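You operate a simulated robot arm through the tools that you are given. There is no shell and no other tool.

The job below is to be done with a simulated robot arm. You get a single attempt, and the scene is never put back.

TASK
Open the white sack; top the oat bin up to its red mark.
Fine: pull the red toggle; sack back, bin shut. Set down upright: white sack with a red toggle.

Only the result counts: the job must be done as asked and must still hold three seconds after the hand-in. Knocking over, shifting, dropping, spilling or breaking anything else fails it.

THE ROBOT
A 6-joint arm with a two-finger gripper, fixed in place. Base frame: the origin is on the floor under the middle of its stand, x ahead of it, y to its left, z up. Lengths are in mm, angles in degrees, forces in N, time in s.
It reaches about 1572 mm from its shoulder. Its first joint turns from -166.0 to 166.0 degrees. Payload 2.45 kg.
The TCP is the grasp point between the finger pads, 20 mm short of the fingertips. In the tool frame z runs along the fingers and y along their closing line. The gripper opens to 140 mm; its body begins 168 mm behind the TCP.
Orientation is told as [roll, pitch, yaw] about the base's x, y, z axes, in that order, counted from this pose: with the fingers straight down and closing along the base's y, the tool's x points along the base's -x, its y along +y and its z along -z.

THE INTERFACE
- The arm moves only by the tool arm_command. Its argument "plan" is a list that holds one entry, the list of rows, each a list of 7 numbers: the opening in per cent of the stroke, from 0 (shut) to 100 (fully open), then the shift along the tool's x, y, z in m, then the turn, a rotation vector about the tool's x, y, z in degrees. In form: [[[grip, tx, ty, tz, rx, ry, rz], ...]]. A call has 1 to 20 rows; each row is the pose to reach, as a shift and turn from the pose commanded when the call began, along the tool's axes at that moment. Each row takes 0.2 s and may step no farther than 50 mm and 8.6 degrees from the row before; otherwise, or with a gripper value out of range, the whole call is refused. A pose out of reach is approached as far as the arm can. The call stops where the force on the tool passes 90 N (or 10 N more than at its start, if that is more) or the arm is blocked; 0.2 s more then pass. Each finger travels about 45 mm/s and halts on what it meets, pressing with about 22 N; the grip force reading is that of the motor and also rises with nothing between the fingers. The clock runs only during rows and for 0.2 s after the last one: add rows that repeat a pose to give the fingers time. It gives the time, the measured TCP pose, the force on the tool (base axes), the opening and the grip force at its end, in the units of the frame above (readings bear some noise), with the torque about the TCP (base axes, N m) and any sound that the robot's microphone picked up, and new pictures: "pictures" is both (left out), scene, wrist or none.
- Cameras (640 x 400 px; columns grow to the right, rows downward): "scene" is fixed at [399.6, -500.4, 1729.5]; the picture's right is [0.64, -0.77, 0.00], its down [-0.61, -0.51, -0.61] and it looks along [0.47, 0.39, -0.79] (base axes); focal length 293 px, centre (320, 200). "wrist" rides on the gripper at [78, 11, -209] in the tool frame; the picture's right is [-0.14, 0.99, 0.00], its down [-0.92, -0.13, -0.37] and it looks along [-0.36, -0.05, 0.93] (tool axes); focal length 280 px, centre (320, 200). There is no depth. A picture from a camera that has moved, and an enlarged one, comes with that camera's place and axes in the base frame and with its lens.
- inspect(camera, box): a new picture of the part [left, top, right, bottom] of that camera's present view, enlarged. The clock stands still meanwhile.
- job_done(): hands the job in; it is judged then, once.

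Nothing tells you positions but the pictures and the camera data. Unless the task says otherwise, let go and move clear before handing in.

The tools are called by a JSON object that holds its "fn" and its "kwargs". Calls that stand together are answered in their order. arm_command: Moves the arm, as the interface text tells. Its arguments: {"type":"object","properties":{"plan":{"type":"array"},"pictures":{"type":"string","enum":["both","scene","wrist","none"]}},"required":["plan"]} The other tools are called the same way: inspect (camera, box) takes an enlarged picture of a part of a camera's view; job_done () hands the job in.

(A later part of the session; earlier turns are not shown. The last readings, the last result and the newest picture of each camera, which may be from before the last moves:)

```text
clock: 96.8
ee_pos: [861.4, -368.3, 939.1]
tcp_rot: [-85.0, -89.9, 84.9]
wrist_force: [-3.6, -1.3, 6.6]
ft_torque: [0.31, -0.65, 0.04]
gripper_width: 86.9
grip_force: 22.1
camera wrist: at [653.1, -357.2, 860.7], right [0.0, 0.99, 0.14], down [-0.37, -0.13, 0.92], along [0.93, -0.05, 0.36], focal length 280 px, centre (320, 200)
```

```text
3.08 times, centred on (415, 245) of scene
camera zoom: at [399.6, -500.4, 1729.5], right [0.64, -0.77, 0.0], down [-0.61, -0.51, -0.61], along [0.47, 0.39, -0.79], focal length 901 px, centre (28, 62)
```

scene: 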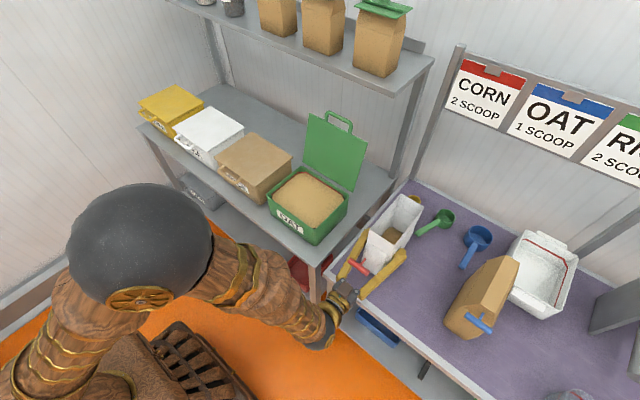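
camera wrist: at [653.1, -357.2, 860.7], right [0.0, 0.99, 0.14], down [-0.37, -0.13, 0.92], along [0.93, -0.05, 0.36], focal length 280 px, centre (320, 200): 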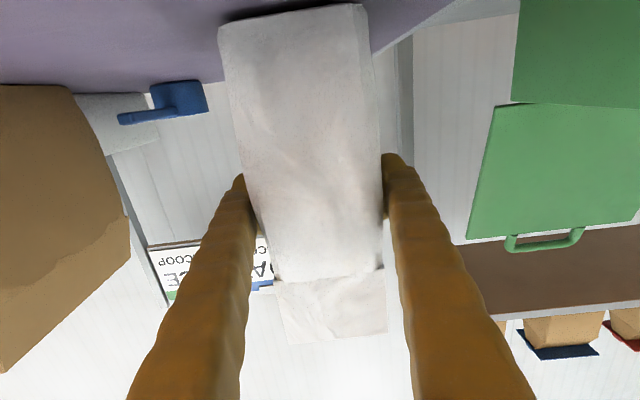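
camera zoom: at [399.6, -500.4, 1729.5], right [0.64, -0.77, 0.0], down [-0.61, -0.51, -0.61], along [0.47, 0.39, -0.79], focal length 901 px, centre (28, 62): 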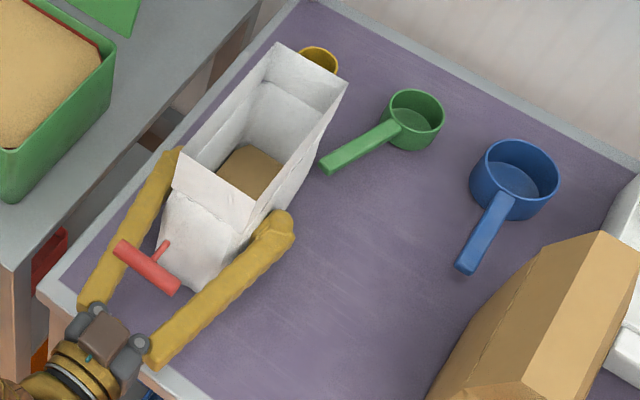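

The sack's base has met the bench. I'll open the fingers evenly to release it, then check it stands.

{"fn": "arm_command", "kwargs": {"plan": [[[60, 0, 0, 0, 0, 0, 0], [63, 0, 0, 0, 0, 0, 0], [66, 0, 0, 0, 0, 0, 0], [70, 0, 0, 0, 0, 0, 0], [85, 0, 0, 0, 0, 0, 0], [100, 0, 0, 0, 0, 0, 0], [100, 0, 0, 0, 0, 0, 0], [100, 0, 0, 0, 0, 0, 0]]]}}

{"fn": "inspect", "kwargs": {"camera": "scene", "box": [350, 180, 480, 310]}}

```text
clock: 98.5
ee_pos: [862.2, -368.2, 938.8]
tcp_rot: [-38.8, -89.9, 38.7]
wrist_force: [-0.1, 0.1, 0.1]
ft_torque: [0.0, 0.0, 0.01]
gripper_width: 140.1
grip_force: 0.1
camera wrist: at [653.0, -357.0, 860.2], right [0.0, 0.99, 0.14], down [-0.37, -0.13, 0.92], along [0.93, -0.05, 0.36], focal length 280 px, centre (320, 200)
```

scene: 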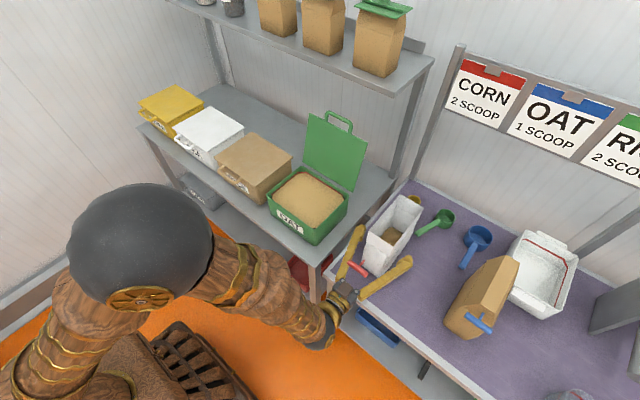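
wrist: 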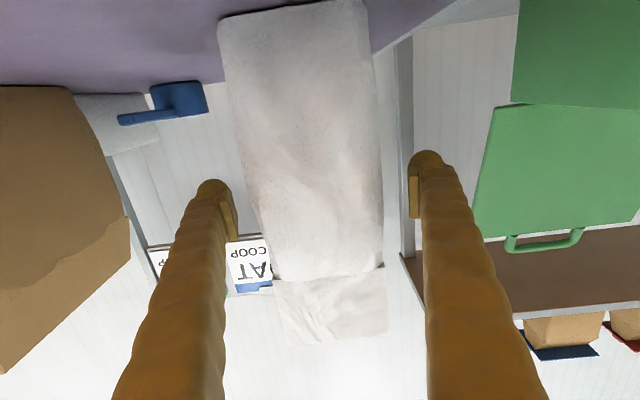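

```text
3.08 times, centred on (415, 245) of scene
camera zoom: at [399.6, -500.4, 1729.5], right [0.64, -0.77, 0.0], down [-0.61, -0.51, -0.61], along [0.47, 0.39, -0.79], focal length 901 px, centre (28, 62)
```

zoom: 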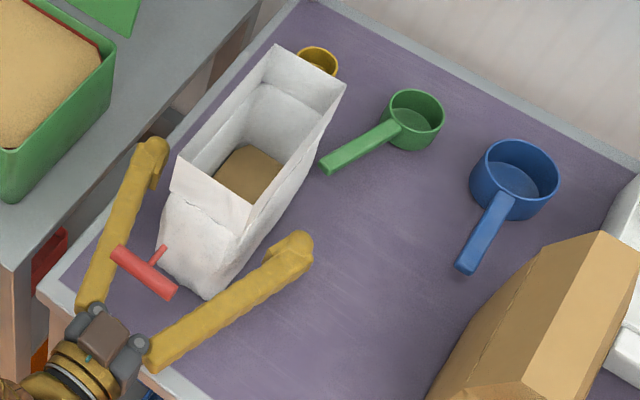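

{"fn": "inspect", "kwargs": {"camera": "scene", "box": [355, 185, 435, 285]}}

```text
4.00 times, centred on (395, 235) of scene
camera zoom: at [399.6, -500.4, 1729.5], right [0.64, -0.77, 0.0], down [-0.61, -0.51, -0.61], along [0.47, 0.39, -0.79], focal length 1171 px, centre (20, 60)
```

zoom: 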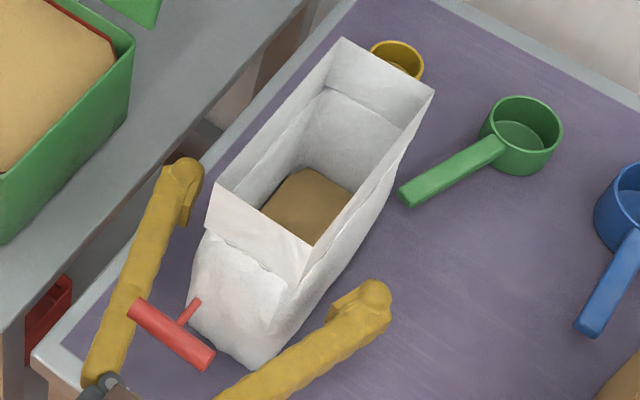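

The sack stands upright back on its original spot (centre about (896, -371), yaw about -1°). I'll now withdraw the fingers straight back under the toggle.

{"fn": "arm_command", "kwargs": {"plan": [[[100, 0, 0, -0.015, 0, 0, 0], [100, 0, 0, -0.045, 0, 0, 0], [100, 0, 0, -0.085, 0, 0, 0], [100, 0, 0, -0.125, 0, 0, 0], [100, 0, 0, -0.165, 0, 0, 0], [100, 0, 0, -0.205, 0, 0, 0], [100, 0, 0, -0.24, 0, 0, 0], [100, 0, 0, -0.24, 0, 0, 0]]]}}

{"fn": "inspect", "kwargs": {"camera": "scene", "box": [355, 185, 515, 305]}}

```text
clock: 100.3
ee_pos: [645.0, -391.2, 988.1]
tcp_rot: [55.7, -88.6, -55.4]
wrist_force: [0.2, 0.0, 0.8]
ft_torque: [-0.02, 0.01, -0.04]
gripper_width: 140.0
grip_force: 0.2
out of reach, approached as far as the arm can: row 3, 4, 5, 6, 7, 8
camera wrist: at [433.8, -379.7, 912.4], right [0.0, 0.99, 0.16], down [-0.35, -0.15, 0.92], along [0.93, -0.05, 0.35], focal length 280 px, centre (320, 200)
```

scene: 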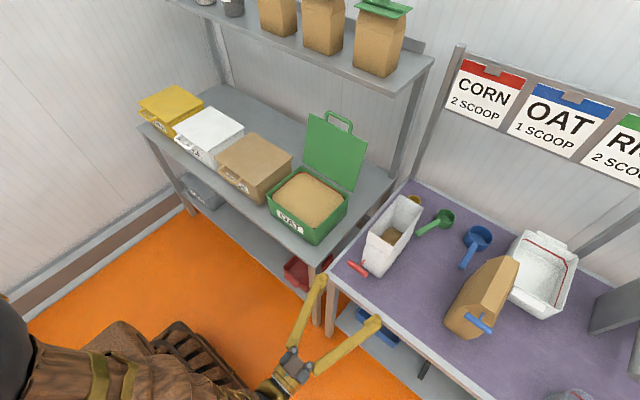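
wrist: 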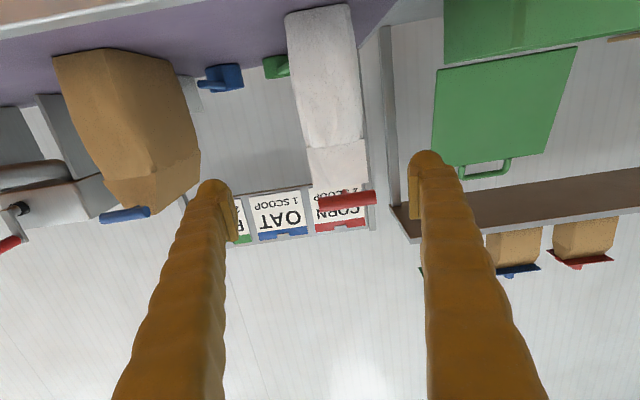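

```text
3.33 times, centred on (435, 245) of scene
camera zoom: at [399.6, -500.4, 1729.5], right [0.64, -0.77, 0.0], down [-0.61, -0.51, -0.61], along [0.47, 0.39, -0.79], focal length 976 px, centre (-63, 50)
```

zoom: 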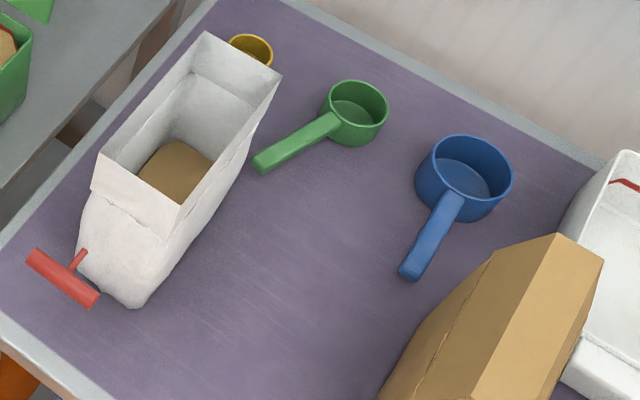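

The arm reached its inner limit and drifted up a bit, but the toggle and sack are untouched. Next I bring the gripper up to a vertical pose to look at the green scoop, whose handle must be swung back.

{"fn": "arm_command", "kwargs": {"plan": [[[100, -0.026, -0.007, 0.028, 0, 6, 0], [100, -0.071, -0.022, 0.033, 0, 14, 0], [100, -0.116, -0.032, 0.038, 0, 22, 0], [100, -0.161, -0.037, 0.046, 0, 30, 0], [100, -0.206, -0.042, 0.058, 0, 38, 0], [100, -0.246, -0.044, 0.073, 0, 46, 0], [100, -0.276, -0.046, 0.093, 0, 54, 0], [100, -0.301, -0.048, 0.118, 0, 62, 0], [100, -0.316, -0.05, 0.148, 0, 70, 0], [100, -0.326, -0.052, 0.183, 0, 78, 0], [100, -0.331, -0.054, 0.22, 0, 86, 0], [100, -0.331, -0.056, 0.258, 0, 90, 0], [100, -0.331, -0.056, 0.258, 0, 90, 0]]]}}

{"fn": "inspect", "kwargs": {"camera": "wrist", "box": [200, 60, 460, 300]}}

{"fn": "inspect", "kwargs": {"camera": "scene", "box": [355, 185, 515, 305]}}

```text
clock: 103.2
ee_pos: [901.9, -455.8, 1311.6]
tcp_rot: [0.0, 0.2, -0.1]
wrist_force: [-0.1, -0.5, 0.2]
ft_torque: [0.0, 0.05, 0.01]
gripper_width: 139.8
grip_force: 0.1
camera wrist: at [824.0, -442.4, 1520.4], right [0.14, 0.99, 0.0], down [0.92, -0.13, 0.36], along [0.36, -0.05, -0.93], focal length 280 px, centre (320, 200)
```

scene: 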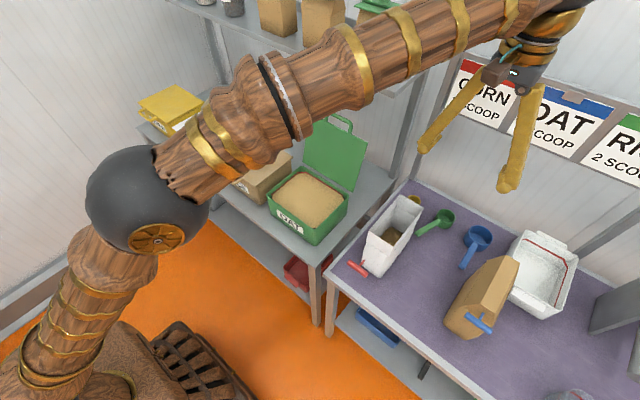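
wrist: 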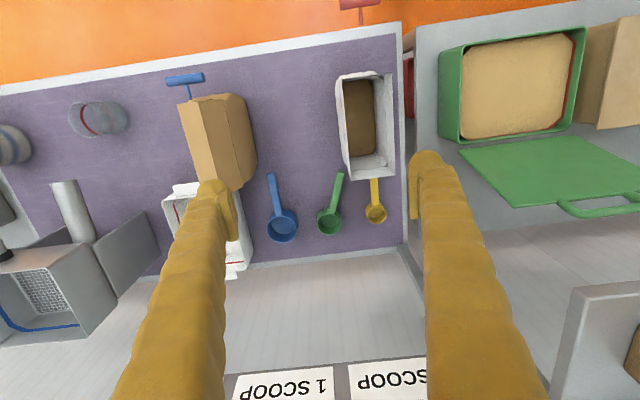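

```text
1.67 times, centred on (330, 180) of wrist
camera zoom: at [824.0, -442.4, 1520.4], right [0.14, 0.99, 0.0], down [0.92, -0.13, 0.36], along [0.36, -0.05, -0.93], focal length 467 px, centre (303, 233)
```

zoom: 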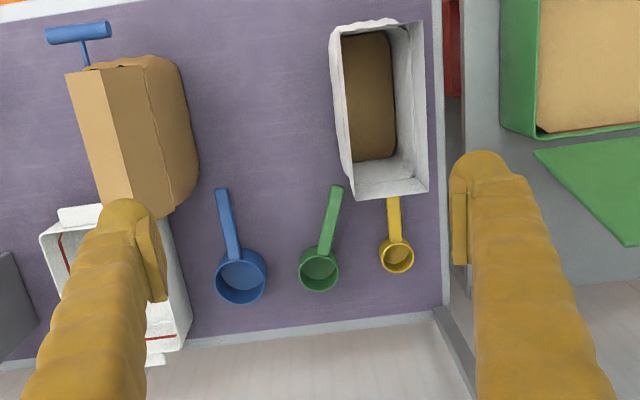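

```text
3.33 times, centred on (435, 245) of scene
camera zoom: at [399.6, -500.4, 1729.5], right [0.64, -0.77, 0.0], down [-0.61, -0.51, -0.61], along [0.47, 0.39, -0.79], focal length 976 px, centre (-63, 50)
```

zoom: 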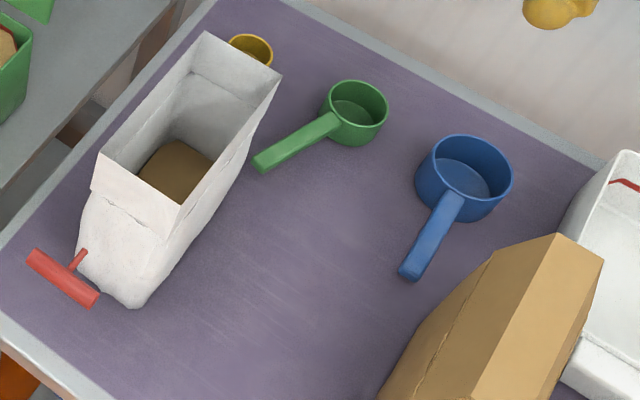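

The green scoop's cup seems in place with only its handle swung about 19° toward +y. I'll compare with the opening picture using the same zoom box.

{"fn": "inspect", "kwargs": {"camera": "scene", "box": [345, 180, 445, 290]}}

{"fn": "inspect", "kwargs": {"camera": "scene", "box": [340, 160, 640, 400]}}

{"fn": "inspect", "kwargs": {"camera": "wrist", "box": [300, 160, 400, 250]}}

```text
3.64 times, centred on (395, 235) of scene
camera zoom: at [399.6, -500.4, 1729.5], right [0.64, -0.77, 0.0], down [-0.61, -0.51, -0.61], along [0.47, 0.39, -0.79], focal length 1064 px, centre (47, 73)
```

zoom: 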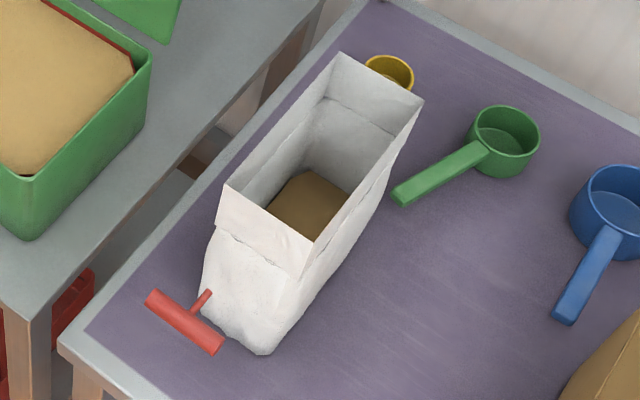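

```text
1.67 times, centred on (490, 280) of scene
camera zoom: at [399.6, -500.4, 1729.5], right [0.64, -0.77, 0.0], down [-0.61, -0.51, -0.61], along [0.47, 0.39, -0.79], focal length 488 px, centre (37, 67)
```

zoom: 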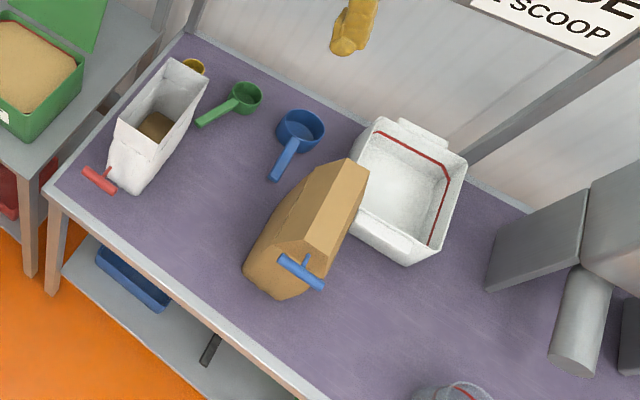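

```text
4.44 times, centred on (350, 205) of wrist
camera zoom: at [824.0, -442.4, 1520.4], right [0.14, 0.99, 0.0], down [0.92, -0.13, 0.36], along [0.36, -0.05, -0.93], focal length 1246 px, centre (187, 178)
```

zoom: 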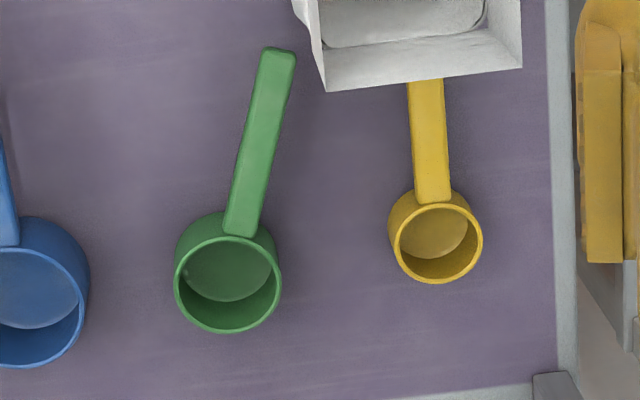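

Comparison shows everything matches the start except the green scoop's handle angle (about 18°). I'll go above that handle with matching yaw, slightly tilted so the camera clears the sack.

{"fn": "arm_command", "kwargs": {"plan": [[[80, -0.04, 0.004, 0.02, -0.21, 1.33, 3], [70, -0.08, 0.008, 0.04, -0.42, 2.67, 6], [60, -0.12, 0.012, 0.06, -0.63, 4, 9], [50, -0.155, 0.015, 0.09, -0.84, 5.33, 12], [45, -0.18, 0.017, 0.125, -1.05, 6.67, 15], [45, -0.183, 0.017, 0.165, -1.26, 8, 18], [45, -0.183, 0.017, 0.205, -1.26, 8, 18], [45, -0.183, 0.017, 0.245, -1.26, 8, 18], [45, -0.183, 0.017, 0.28, -1.26, 8, 18], [45, -0.183, 0.017, 0.312, -1.26, 8, 18], [45, -0.183, 0.017, 0.312, -1.26, 8, 18]]]}}

{"fn": "inspect", "kwargs": {"camera": "wrist", "box": [200, 100, 440, 300]}}

```text
clock: 105.5
ee_pos: [1083.4, -433.8, 997.1]
tcp_rot: [0.0, 8.1, -18.2]
wrist_force: [0.2, -0.1, 0.0]
ft_torque: [0.01, -0.01, 0.0]
gripper_width: 63.0
grip_force: 0.0
out of reach, approached as far as the arm can: row 2, 3, 4, 5, 6, 7, 8, 9
camera wrist: at [1042.2, -407.0, 1215.9], right [0.44, 0.9, -0.02], down [0.88, -0.42, 0.23], along [0.2, -0.12, -0.97], focal length 280 px, centre (320, 200)
```

scene: 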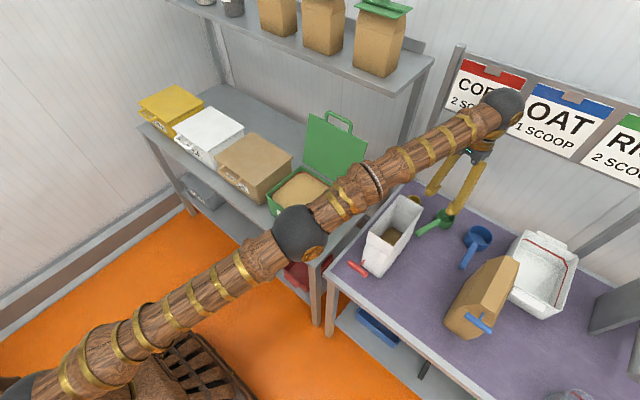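
wrist: 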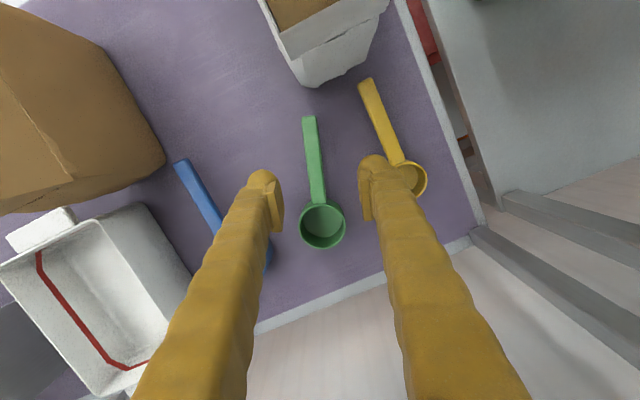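

```text
2.00 times, centred on (320, 200) of wrist
camera zoom: at [1042.2, -407.0, 1215.9], right [0.44, 0.9, -0.02], down [0.88, -0.42, 0.23], along [0.2, -0.12, -0.97], focal length 561 px, centre (320, 200)
```

zoom: 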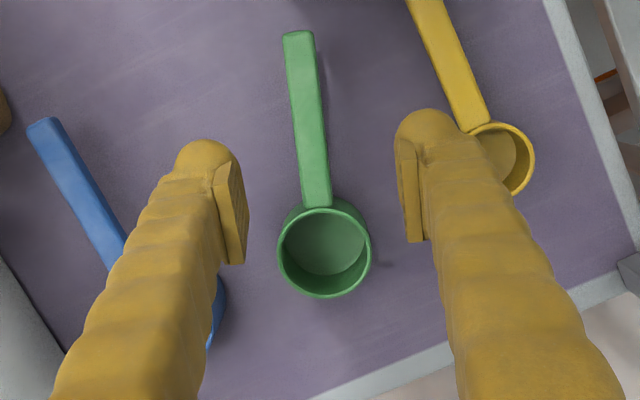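

The gripper is above the handle, about 7.5 mm off to the side and 2° off in yaw. I'll correct these while lowering to z≈880, then check.

{"fn": "arm_command", "kwargs": {"plan": [[[45, -0.004, -0.003, 0.0295, 0, 0, 0.9], [45, -0.0083, -0.006, 0.059, 0, 0, 1.8], [45, -0.0125, -0.0075, 0.0885, 0, 0, 1.8], [45, -0.0163, -0.0075, 0.116, 0, 0, 1.8], [45, -0.0163, -0.0075, 0.116, 0, 0, 1.8]]]}}

{"fn": "inspect", "kwargs": {"camera": "wrist", "box": [220, 80, 420, 280]}}

{"fn": "inspect", "kwargs": {"camera": "scene", "box": [380, 130, 500, 270]}}

```text
clock: 106.8
ee_pos: [1082.2, -442.3, 882.2]
tcp_rot: [-0.4, 8.1, -19.9]
wrist_force: [0.3, 0.3, -0.5]
ft_torque: [-0.01, -0.01, 0.0]
gripper_width: 62.9
grip_force: 0.0
camera wrist: at [1041.0, -413.3, 1099.8], right [0.46, 0.89, -0.03], down [0.86, -0.45, 0.24], along [0.2, -0.13, -0.97], focal length 280 px, centre (320, 200)
```

scene: 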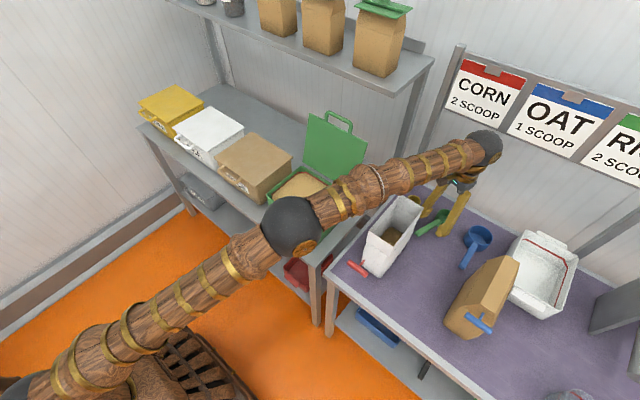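
wrist: 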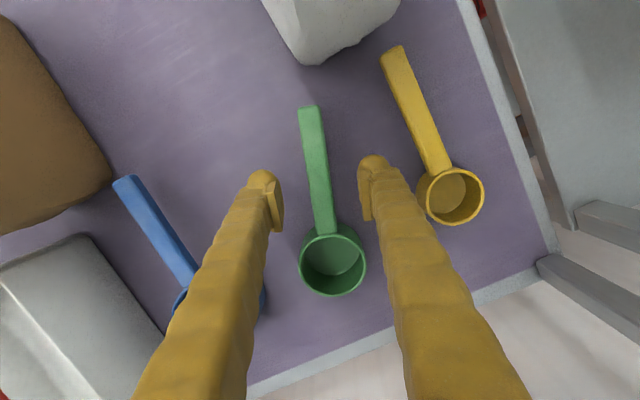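

```text
2.00 times, centred on (320, 180) of wrist
camera zoom: at [1041.0, -413.3, 1099.8], right [0.46, 0.89, -0.03], down [0.86, -0.45, 0.24], along [0.2, -0.13, -0.97], focal length 561 px, centre (320, 240)
```

zoom: 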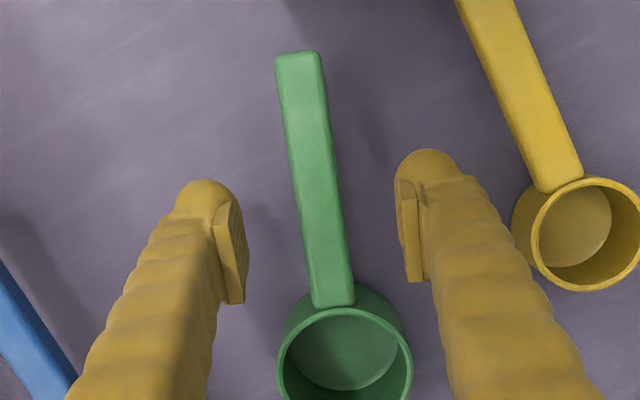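

```text
2.86 times, centred on (440, 200) of scene
camera zoom: at [399.6, -500.4, 1729.5], right [0.64, -0.77, 0.0], down [-0.61, -0.51, -0.61], along [0.47, 0.39, -0.79], focal length 836 px, centre (-23, 200)
```

zoom: 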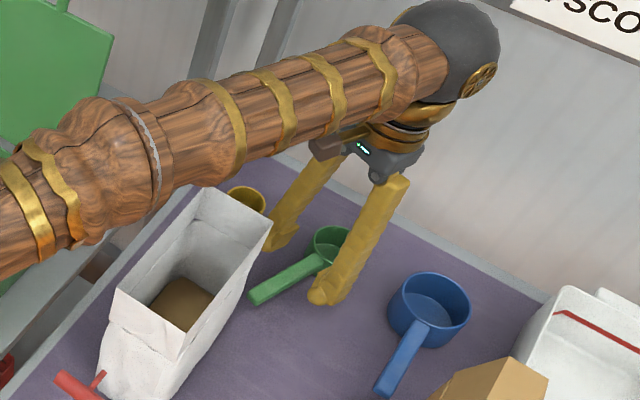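

The handle is centred between the pads. I'll lower the last 40 mm and close on it gently.

{"fn": "arm_command", "kwargs": {"plan": [[[45, -0.0021, 0, 0.0149, 0, 0, 0], [45, -0.0042, 0, 0.0297, 0, 0, 0], [45, -0.0056, 0, 0.0396, 0, 0, 0], [45, -0.0056, 0, 0.0396, 0, 0, 0], [20, -0.0056, 0, 0.0396, 0, 0, 0], [8, -0.0056, 0, 0.0396, 0, 0, 0], [8, -0.0056, 0, 0.0396, 0, 0, 0], [8, -0.0056, 0, 0.0396, 0, 0, 0]]]}}

{"fn": "inspect", "kwargs": {"camera": "wrist", "box": [220, 80, 420, 280]}}

{"fn": "inspect", "kwargs": {"camera": "scene", "box": [380, 170, 480, 270]}}

```text
clock: 108.5
ee_pos: [1081.2, -442.2, 841.6]
tcp_rot: [-0.5, 8.0, -20.0]
wrist_force: [0.1, -0.4, -0.8]
ft_torque: [0.02, 0.02, -0.02]
gripper_width: 15.2
grip_force: 22.3
camera wrist: at [1040.4, -414.0, 1059.4], right [0.46, 0.89, -0.03], down [0.86, -0.45, 0.24], along [0.2, -0.13, -0.97], focal length 280 px, centre (320, 200)
```

scene: 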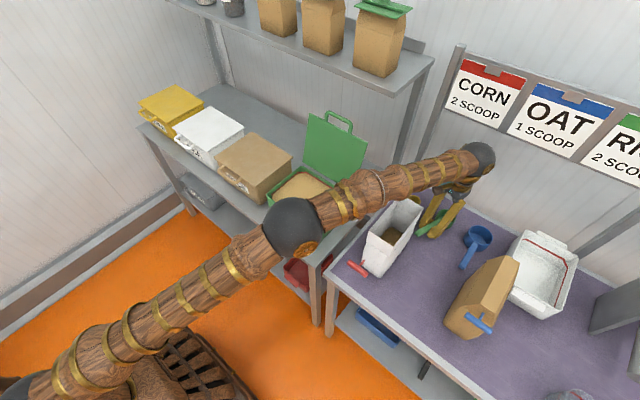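
wrist: 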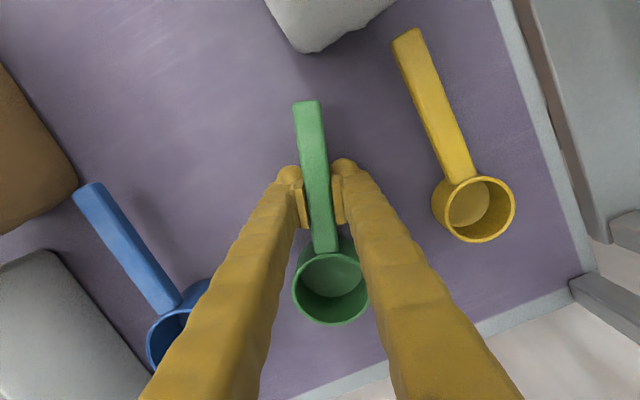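

```text
2.00 times, centred on (320, 180) of wrist
camera zoom: at [1040.4, -414.0, 1059.4], right [0.46, 0.89, -0.03], down [0.86, -0.45, 0.24], along [0.2, -0.13, -0.97], focal length 561 px, centre (320, 240)
```

zoom: 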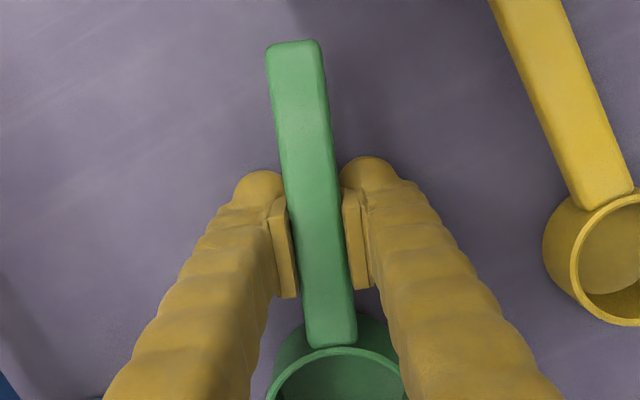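

```text
4.00 times, centred on (430, 220) of scene
camera zoom: at [399.6, -500.4, 1729.5], right [0.64, -0.77, 0.0], down [-0.61, -0.51, -0.61], along [0.47, 0.39, -0.79], focal length 1171 px, centre (-120, 120)
```

zoom: 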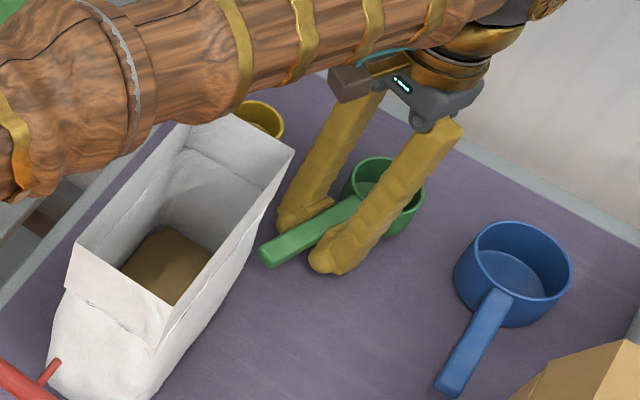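

The handle is held (15 mm wide) with no load. I'll swing it about the cup's centre by 20° back to its original direction.

{"fn": "arm_command", "kwargs": {"plan": [[[8, -0.00015, -0.00342, -2e-05, 0.35, 0, -2.48], [8, -0.00047, -0.00685, -7e-05, 0.7, 0, -4.95], [8, -0.0009, -0.01025, -0.00013, 1.04, 0, -7.43], [8, -0.00153, -0.01359, -0.00021, 1.39, 0, -9.9], [8, -0.00224, -0.01697, -0.00031, 1.74, 0, -12.38], [8, -0.00309, -0.02026, -0.00043, 2.09, 0, -14.85], [8, -0.00414, -0.02356, -0.00058, 2.43, 0, -17.33], [8, -0.00533, -0.02677, -0.00075, 2.78, 0, -19.8], [8, -0.00533, -0.02677, -0.00075, 2.78, 0, -19.8]]]}}

{"fn": "inspect", "kwargs": {"camera": "wrist", "box": [220, 80, 420, 280]}}

{"fn": "inspect", "kwargs": {"camera": "scene", "box": [380, 170, 480, 270]}}

```text
clock: 110.5
ee_pos: [1077.1, -471.4, 842.8]
tcp_rot: [-0.3, 8.2, 0.1]
wrist_force: [-0.7, 0.2, -0.2]
ft_torque: [0.0, 0.06, -0.03]
gripper_width: 15.0
grip_force: 21.5
camera wrist: at [1030.3, -458.4, 1061.2], right [0.13, 0.99, -0.02], down [0.96, -0.12, 0.23], along [0.23, -0.06, -0.97], focal length 280 px, centre (320, 200)
```

scene: 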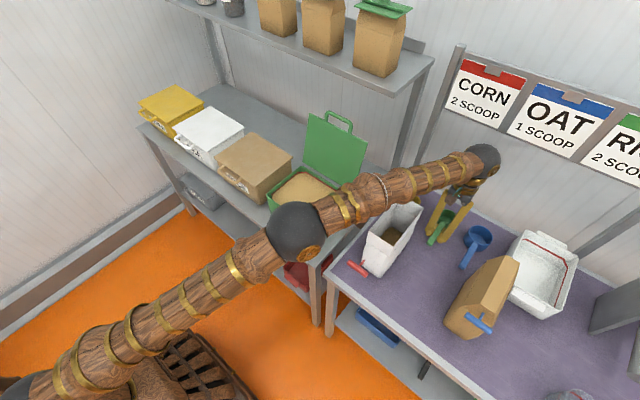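
wrist: 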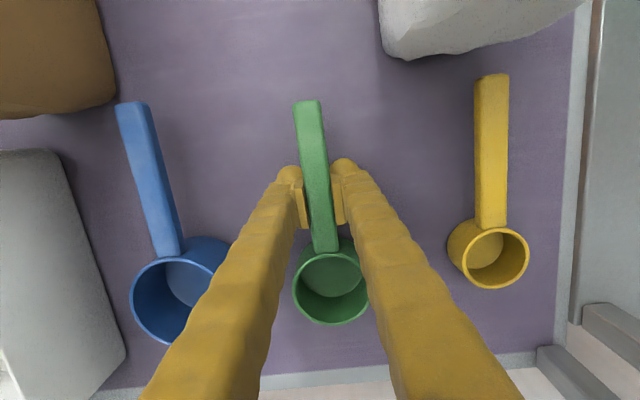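

```text
2.00 times, centred on (320, 180) of wrist
camera zoom: at [1030.3, -458.4, 1061.2], right [0.13, 0.99, -0.02], down [0.96, -0.12, 0.23], along [0.23, -0.06, -0.97], focal length 561 px, centre (320, 240)
```

zoom: 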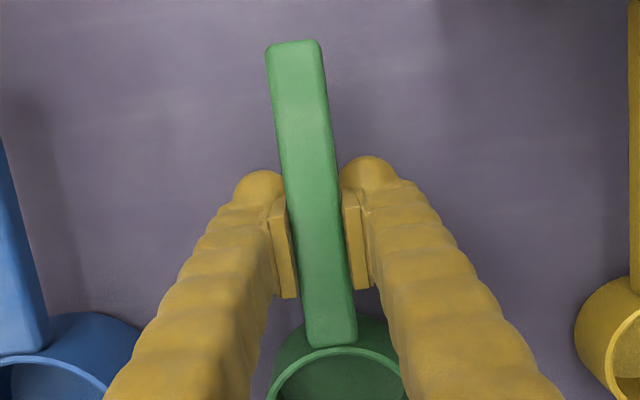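

```text
4.00 times, centred on (430, 220) of scene
camera zoom: at [399.6, -500.4, 1729.5], right [0.64, -0.77, 0.0], down [-0.61, -0.51, -0.61], along [0.47, 0.39, -0.79], focal length 1171 px, centre (-120, 120)
```

zoom: 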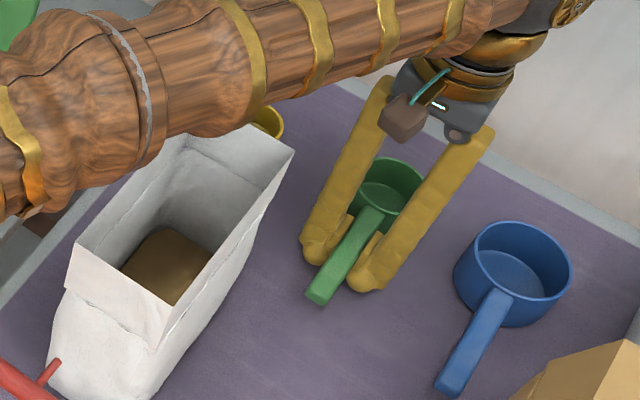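

The handle now points along -x again. I'll release it, rise straight up, and compare with the opening picture.

{"fn": "arm_command", "kwargs": {"plan": [[[20, 0, 0, 0, 0, 0, 0], [35, 0, 0, 0, 0, 0, 0], [40, 0, 0, 0, 0, 0, 0], [40, 0.0028, 0, -0.0198, 0, 0, 0], [40, 0.007, 0, -0.0495, 0, 0, 0], [40, 0.0125, 0, -0.0891, 0, 0, 0], [40, 0.0181, 0, -0.1287, 0, 0, 0], [40, 0.0236, 0, -0.1683, 0, 0, 0], [40, 0.0306, 0, -0.2, 0, -3, 0], [40, 0.05, 0, -0.235, 0, -6, 0], [60, 0.08, 0, -0.265, 0, -8, 0], [80, 0.12, 0, -0.285, 0, -8, 0], [100, 0.16, 0, -0.3, 0, -8, 0]]]}}

{"fn": "inspect", "kwargs": {"camera": "scene", "box": [345, 180, 445, 290]}}

{"fn": "inspect", "kwargs": {"camera": "scene", "box": [340, 160, 640, 400]}}

```text
clock: 113.3
ee_pos: [964.0, -472.2, 1159.6]
tcp_rot: [-0.3, 0.3, 0.1]
wrist_force: [0.2, -0.6, -0.9]
ft_torque: [0.0, 0.07, 0.03]
gripper_width: 123.8
grip_force: 0.2
out of reach, approached as far as the arm can: row 8
camera wrist: at [886.5, -458.6, 1369.2], right [0.14, 0.99, -0.01], down [0.92, -0.12, 0.36], along [0.36, -0.05, -0.93], focal length 280 px, centre (320, 200)
```

scene: 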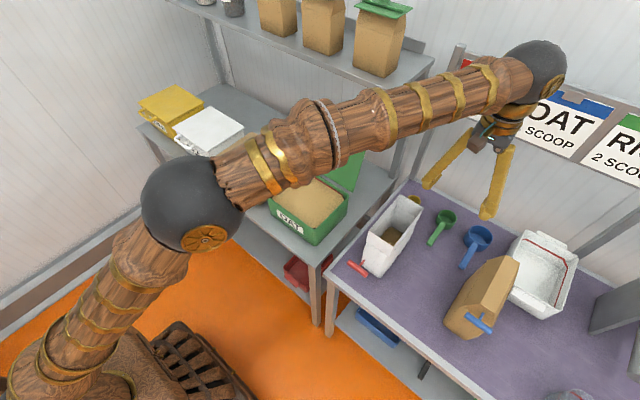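
wrist: 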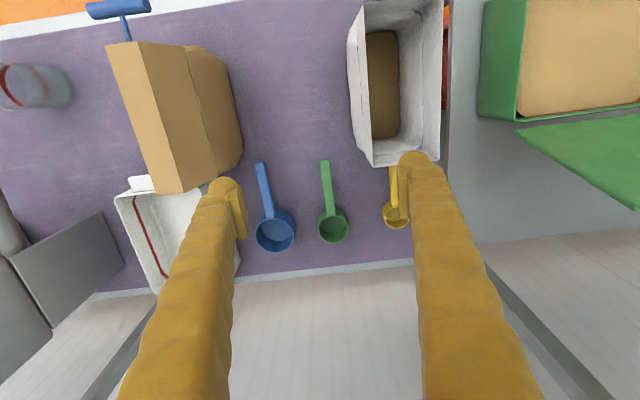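

```text
3.64 times, centred on (395, 235) of scene
camera zoom: at [399.6, -500.4, 1729.5], right [0.64, -0.77, 0.0], down [-0.61, -0.51, -0.61], along [0.47, 0.39, -0.79], focal length 1064 px, centre (47, 73)
```

zoom: 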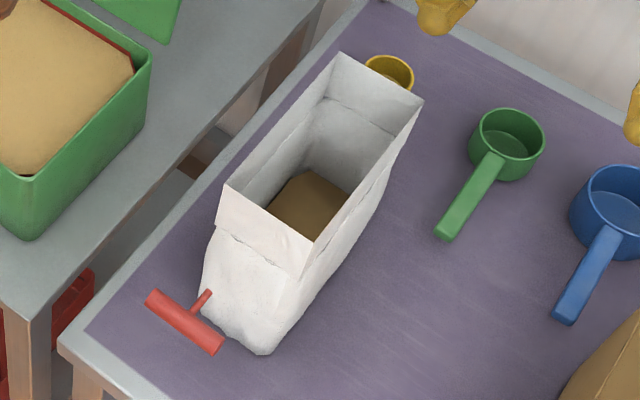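

```text
1.67 times, centred on (490, 280) of scene
camera zoom: at [399.6, -500.4, 1729.5], right [0.64, -0.77, 0.0], down [-0.61, -0.51, -0.61], along [0.47, 0.39, -0.79], focal length 488 px, centre (37, 67)
```

zoom: 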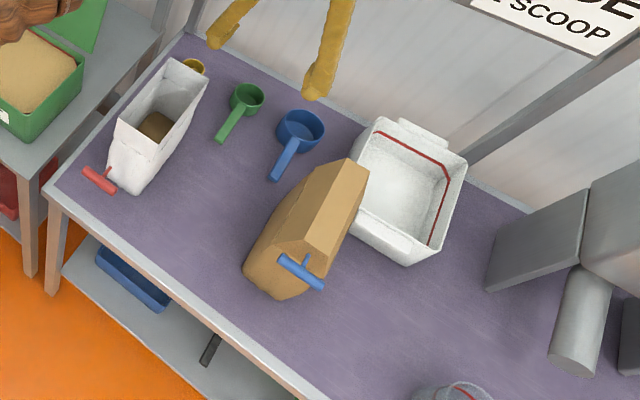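

The scoop is back in line to within a few mm and everything else matches. Now to close the lid: I'll go to the same pre-approach pose in front of the open lid's handle.

{"fn": "arm_command", "kwargs": {"plan": [[[100, 0.01, 0.005, -0.035, 0, 0, 0], [100, 0.025, 0.02, -0.075, 0, 0, 0], [100, 0.045, 0.045, -0.11, 0, 0, 0], [100, 0.06, 0.08, -0.135, 0, 0, 0], [100, 0.064, 0.122, -0.14, 0, -5, 0], [100, 0.064, 0.164, -0.14, 0, -10, 0], [100, 0.064, 0.206, -0.14, 0, -15, 0], [100, 0.064, 0.248, -0.14, 0, -20, 0], [100, 0.064, 0.29, -0.14, 0, -25, 0], [100, 0.064, 0.332, -0.14, 0, -30, 0], [100, 0.06, 0.372, -0.14, 0, -35, 0], [100, 0.05, 0.405, -0.135, 0, -39, 0], [100, 0.038, 0.424, -0.128, 0, -42.1, 0], [100, 0.027, 0.4317, -0.1214, 0, -42.1, 0], [100, 0.027, 0.4317, -0.1214, 0, -42.1, 0]]]}}

{"fn": "inspect", "kwargs": {"camera": "wrist", "box": [200, 40, 440, 240]}}

{"fn": "inspect", "kwargs": {"camera": "scene", "box": [240, 80, 400, 250]}}

```text
clock: 116.5
ee_pos: [934.8, -36.1, 1280.6]
tcp_rot: [-0.3, -41.9, 0.4]
wrist_force: [-0.2, 0.1, -0.4]
ft_torque: [-0.06, -0.02, 0.02]
gripper_width: 140.0
grip_force: 0.1
camera wrist: at [736.1, -23.6, 1384.8], right [0.1, 0.99, 0.09], down [0.44, -0.12, 0.89], along [0.89, -0.05, -0.45], focal length 280 px, centre (320, 200)
```

scene: 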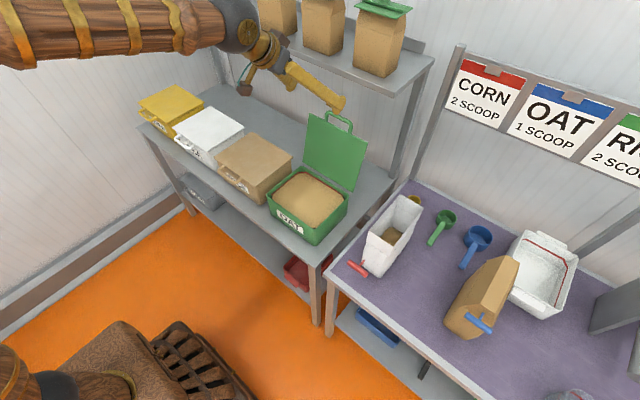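
wrist: 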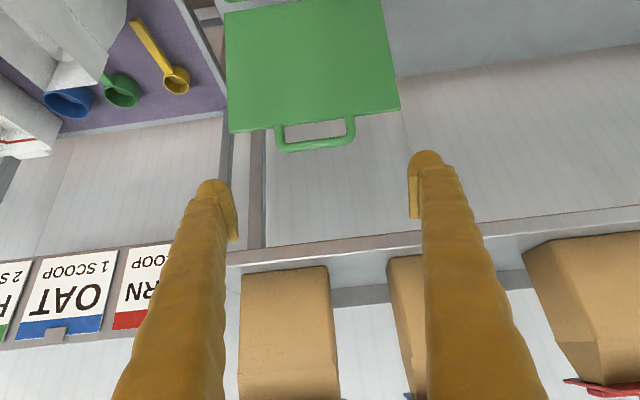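

```text
2.00 times, centred on (320, 140) of wrist
camera zoom: at [736.1, -23.6, 1384.8], right [0.1, 0.99, 0.09], down [0.44, -0.12, 0.89], along [0.89, -0.05, -0.45], focal length 561 px, centre (320, 320)
```

zoom: 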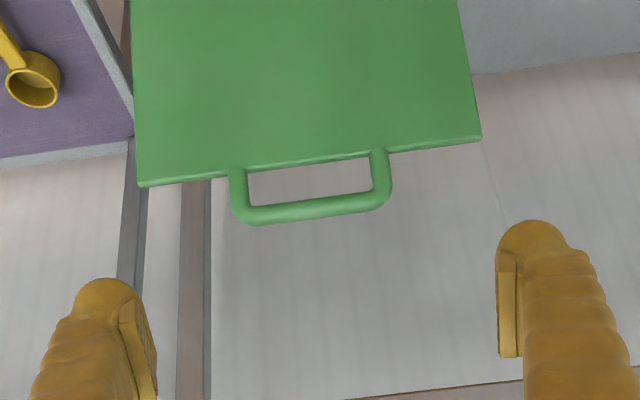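

```text
2.35 times, centred on (320, 165) of scene
camera zoom: at [399.6, -500.4, 1729.5], right [0.64, -0.77, 0.0], down [-0.61, -0.51, -0.61], along [0.47, 0.39, -0.79], focal length 689 px, centre (320, 282)
```

zoom: 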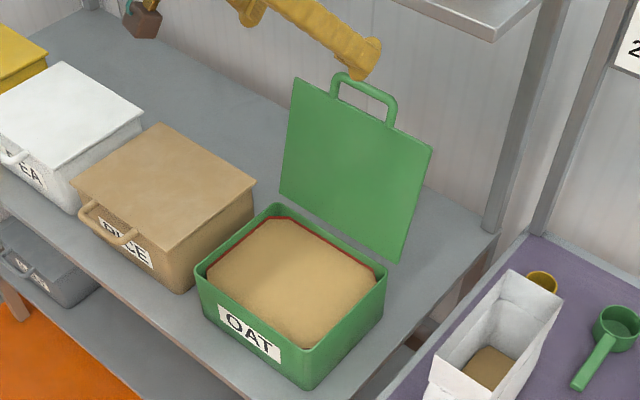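

The lid and handle are as I left them; I'm about 4 mm off to +y. I'll advance onto the handle with that correction, fingers open.

{"fn": "arm_command", "kwargs": {"plan": [[[100, 0.002, -0.002, 0.04, 0, 0, 0.2], [100, 0.004, -0.004, 0.08, 0, 0, 0.4], [100, 0.006, -0.0045, 0.12, 0.05, 0, 0.5], [100, 0.007, -0.0045, 0.155, 0.05, 0, 0.5], [100, 0.0076, -0.0045, 0.185, 0.05, 0, 0.5], [100, 0.0076, -0.0045, 0.204, 0.05, 0, 0.5], [100, 0.0076, -0.0045, 0.204, 0.05, 0, 0.5]]]}}

{"fn": "inspect", "kwargs": {"camera": "wrist", "box": [180, 100, 460, 300]}}

{"fn": "inspect", "kwargs": {"camera": "scene", "box": [260, 80, 400, 220]}}

```text
clock: 118.2
ee_pos: [1066.1, -40.0, 1124.9]
tcp_rot: [0.0, -41.8, -0.3]
wrist_force: [-0.4, 0.1, 0.3]
ft_torque: [-0.01, -0.01, -0.01]
gripper_width: 140.2
grip_force: 0.0
camera wrist: at [867.2, -27.8, 1227.3], right [0.11, 0.99, 0.09], down [0.44, -0.13, 0.89], along [0.89, -0.06, -0.45], focal length 280 px, centre (320, 200)
```

scene: 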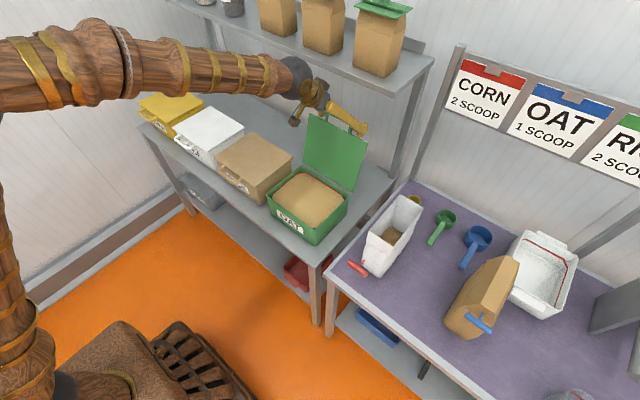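
wrist: 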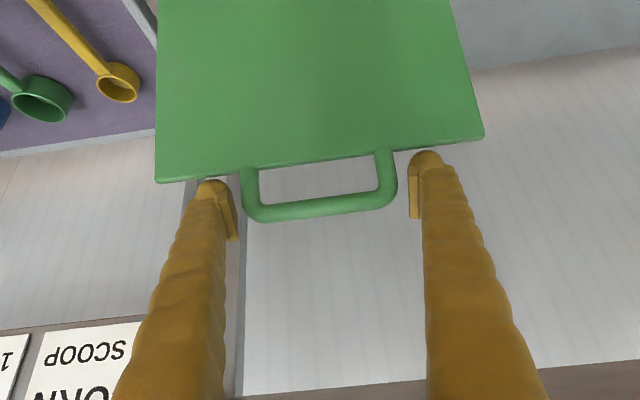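

```text
2.00 times, centred on (320, 200) of wrist
camera zoom: at [867.2, -27.8, 1227.3], right [0.11, 0.99, 0.09], down [0.44, -0.13, 0.89], along [0.89, -0.06, -0.45], focal length 561 px, centre (320, 200)
```

zoom: 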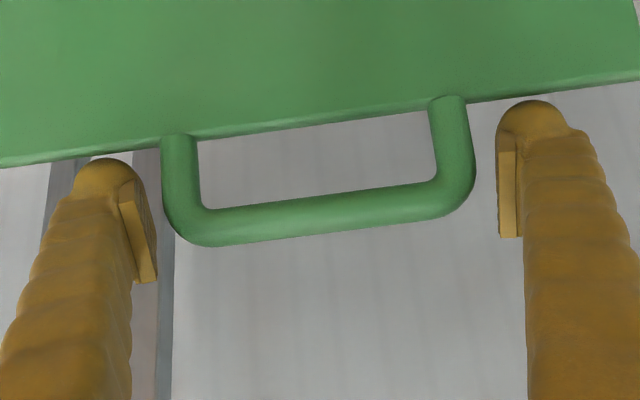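

```text
2.86 times, centred on (330, 150) of scene
camera zoom: at [399.6, -500.4, 1729.5], right [0.64, -0.77, 0.0], down [-0.61, -0.51, -0.61], along [0.47, 0.39, -0.79], focal length 836 px, centre (291, 343)
```

zoom: 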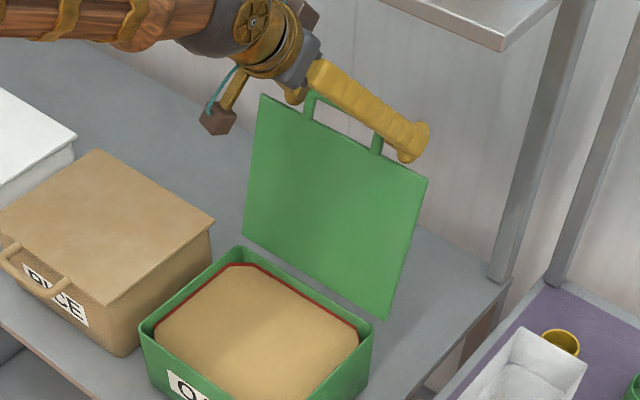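

The handle lies between the pads, slightly toward -y. I'll shift 2 mm and close on it, checking the side force.

{"fn": "arm_command", "kwargs": {"plan": [[[95, 0, -0.002, 0, 0, 0, 0], [88, 0, -0.002, 0, 0, 0, 0], [84, 0, -0.002, 0, 0, 0, 0], [84, 0, -0.002, 0, 0, 0, 0], [84, 0, -0.002, 0, 0, 0, 0]]], "pictures": "none"}}

{"fn": "inspect", "kwargs": {"camera": "wrist", "box": [180, 100, 460, 300]}}

```text
clock: 119.3
ee_pos: [1064.9, -41.3, 1125.4]
tcp_rot: [0.0, -41.9, -0.2]
wrist_force: [0.7, 15.7, -0.8]
ft_torque: [-0.19, -0.06, -0.32]
gripper_width: 125.9
grip_force: 6.1
```

```text
2.00 times, centred on (320, 200) of wrist
camera zoom: at [867.1, -29.5, 1227.6], right [0.11, 0.99, 0.09], down [0.44, -0.13, 0.89], along [0.89, -0.05, -0.45], focal length 561 px, centre (320, 200)
```

zoom: 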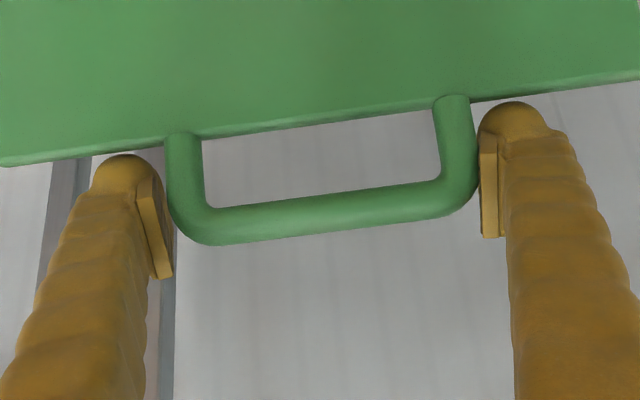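

{"fn": "arm_command", "kwargs": {"plan": [[[84, 0, 0.0015, 0, 0, 0, 0], [84, 0, 0.003, 0, 0, 0, 0], [80, 0, 0.003, 0, 0, 0, 0], [80, 0, 0.003, 0, 0, 0, 0]]], "pictures": "none"}}

```text
clock: 120.3
ee_pos: [1065.8, -40.2, 1125.3]
tcp_rot: [0.1, -41.9, -0.3]
wrist_force: [-0.1, 0.4, -0.7]
ft_torque: [-0.07, 0.13, -0.01]
gripper_width: 121.4
grip_force: 38.9
```

The grip is balanced on the handle. I'll swing the lid forward along its arc, reversing the way it was opened.

{"fn": "arm_command", "kwargs": {"plan": [[[60, 0.0028, 0, -0.006, 0, 1.5, 0], [60, 0.0057, 0, -0.0121, 0, 2.9, 0], [60, 0.0126, 0, -0.0227, 0, 5.4, 0], [60, 0.0198, 0, -0.033, 0, 7.9, 0], [60, 0.0277, 0, -0.0429, 0, 10.9, 0], [60, 0.0361, 0, -0.0523, 0, 13.9, 0], [60, 0.045, 0, -0.0613, 0, 16.9, 0], [60, 0.0543, 0, -0.0698, 0, 19.9, 0]]]}}

{"fn": "inspect", "kwargs": {"camera": "scene", "box": [250, 80, 390, 240]}}

```text
clock: 122.2
ee_pos: [977.9, -40.3, 1140.2]
tcp_rot: [0.0, -22.0, -0.3]
wrist_force: [4.5, -36.0, 15.3]
ft_torque: [-0.61, -1.19, 0.36]
gripper_width: 112.8
grip_force: 44.7
camera wrist: at [827.8, -27.5, 1304.9], right [0.13, 0.99, 0.05], down [0.72, -0.13, 0.69], along [0.69, -0.05, -0.73], focal length 280 px, centre (320, 200)
```

scene: 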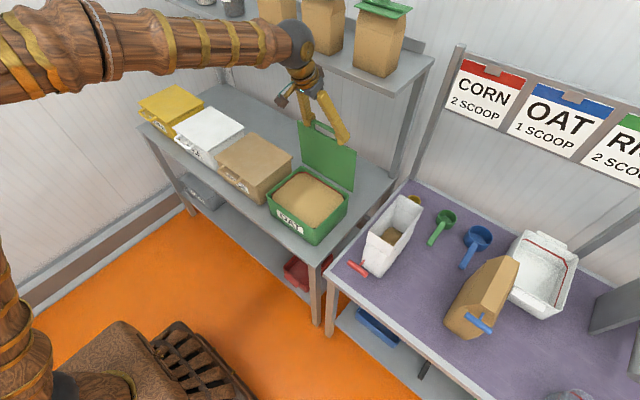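
wrist: 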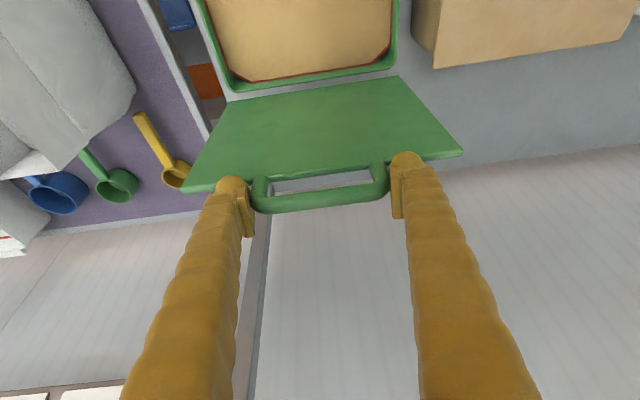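

```text
2.50 times, centred on (320, 160) of scene
camera zoom: at [399.6, -500.4, 1729.5], right [0.64, -0.77, 0.0], down [-0.61, -0.51, -0.61], along [0.47, 0.39, -0.79], focal length 732 px, centre (320, 300)
```

zoom: 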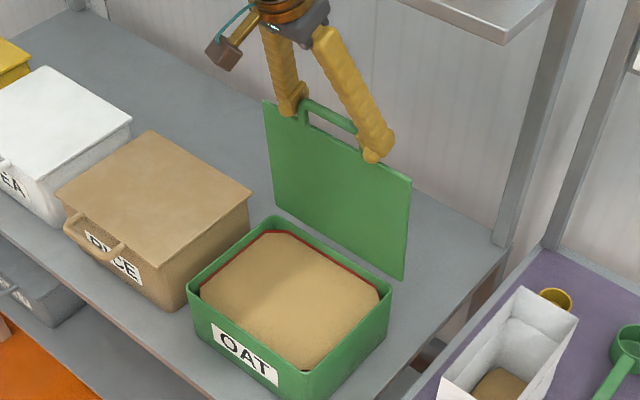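

The lid is just past vertical toward closing, with a side load of -36 N. I'll shift 1.5 mm to -y to balance it and continue the arc.

{"fn": "arm_command", "kwargs": {"plan": [[[60, 0, -0.0008, 0, 0, 0, 0], [60, 0.0054, -0.0015, -0.0023, 0, 1.5, 0], [60, 0.0108, -0.0015, -0.0046, 0, 3, 0], [60, 0.0229, -0.0015, -0.0082, 0, 6, 0], [60, 0.0351, -0.0015, -0.0111, 0, 9, 0]]]}}

{"fn": "inspect", "kwargs": {"camera": "scene", "box": [250, 100, 390, 250]}}

```text
clock: 123.3
ee_pos: [941.7, -40.0, 1137.8]
tcp_rot: [0.1, -12.9, -0.3]
wrist_force: [5.1, 0.0, 2.3]
ft_torque: [-0.22, -1.17, 0.02]
gripper_width: 111.7
grip_force: 45.2
camera wrist: at [819.2, -28.0, 1324.1], right [0.14, 0.99, 0.03], down [0.81, -0.13, 0.56], along [0.56, -0.05, -0.82], focal length 280 px, centre (320, 200)
```

scene: 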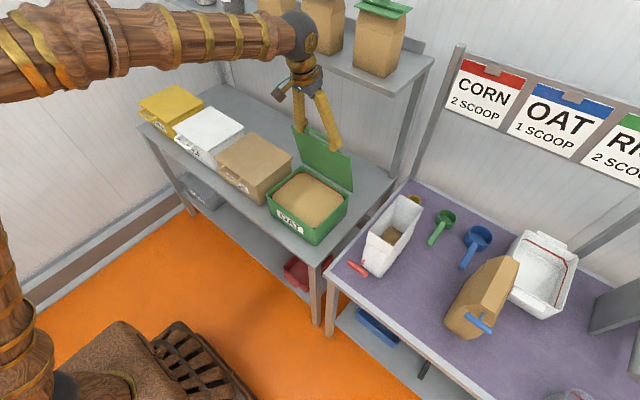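
wrist: 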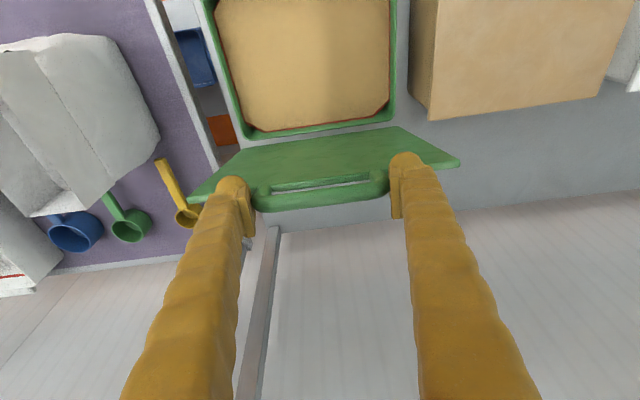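

```text
2.67 times, centred on (320, 175) of scene
camera zoom: at [399.6, -500.4, 1729.5], right [0.64, -0.77, 0.0], down [-0.61, -0.51, -0.61], along [0.47, 0.39, -0.79], focal length 781 px, centre (320, 267)
```

zoom: 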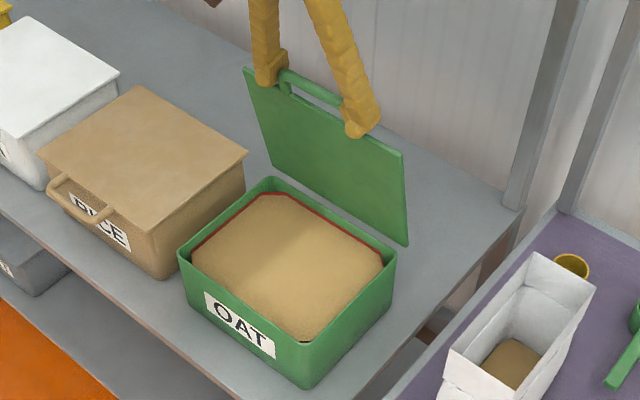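

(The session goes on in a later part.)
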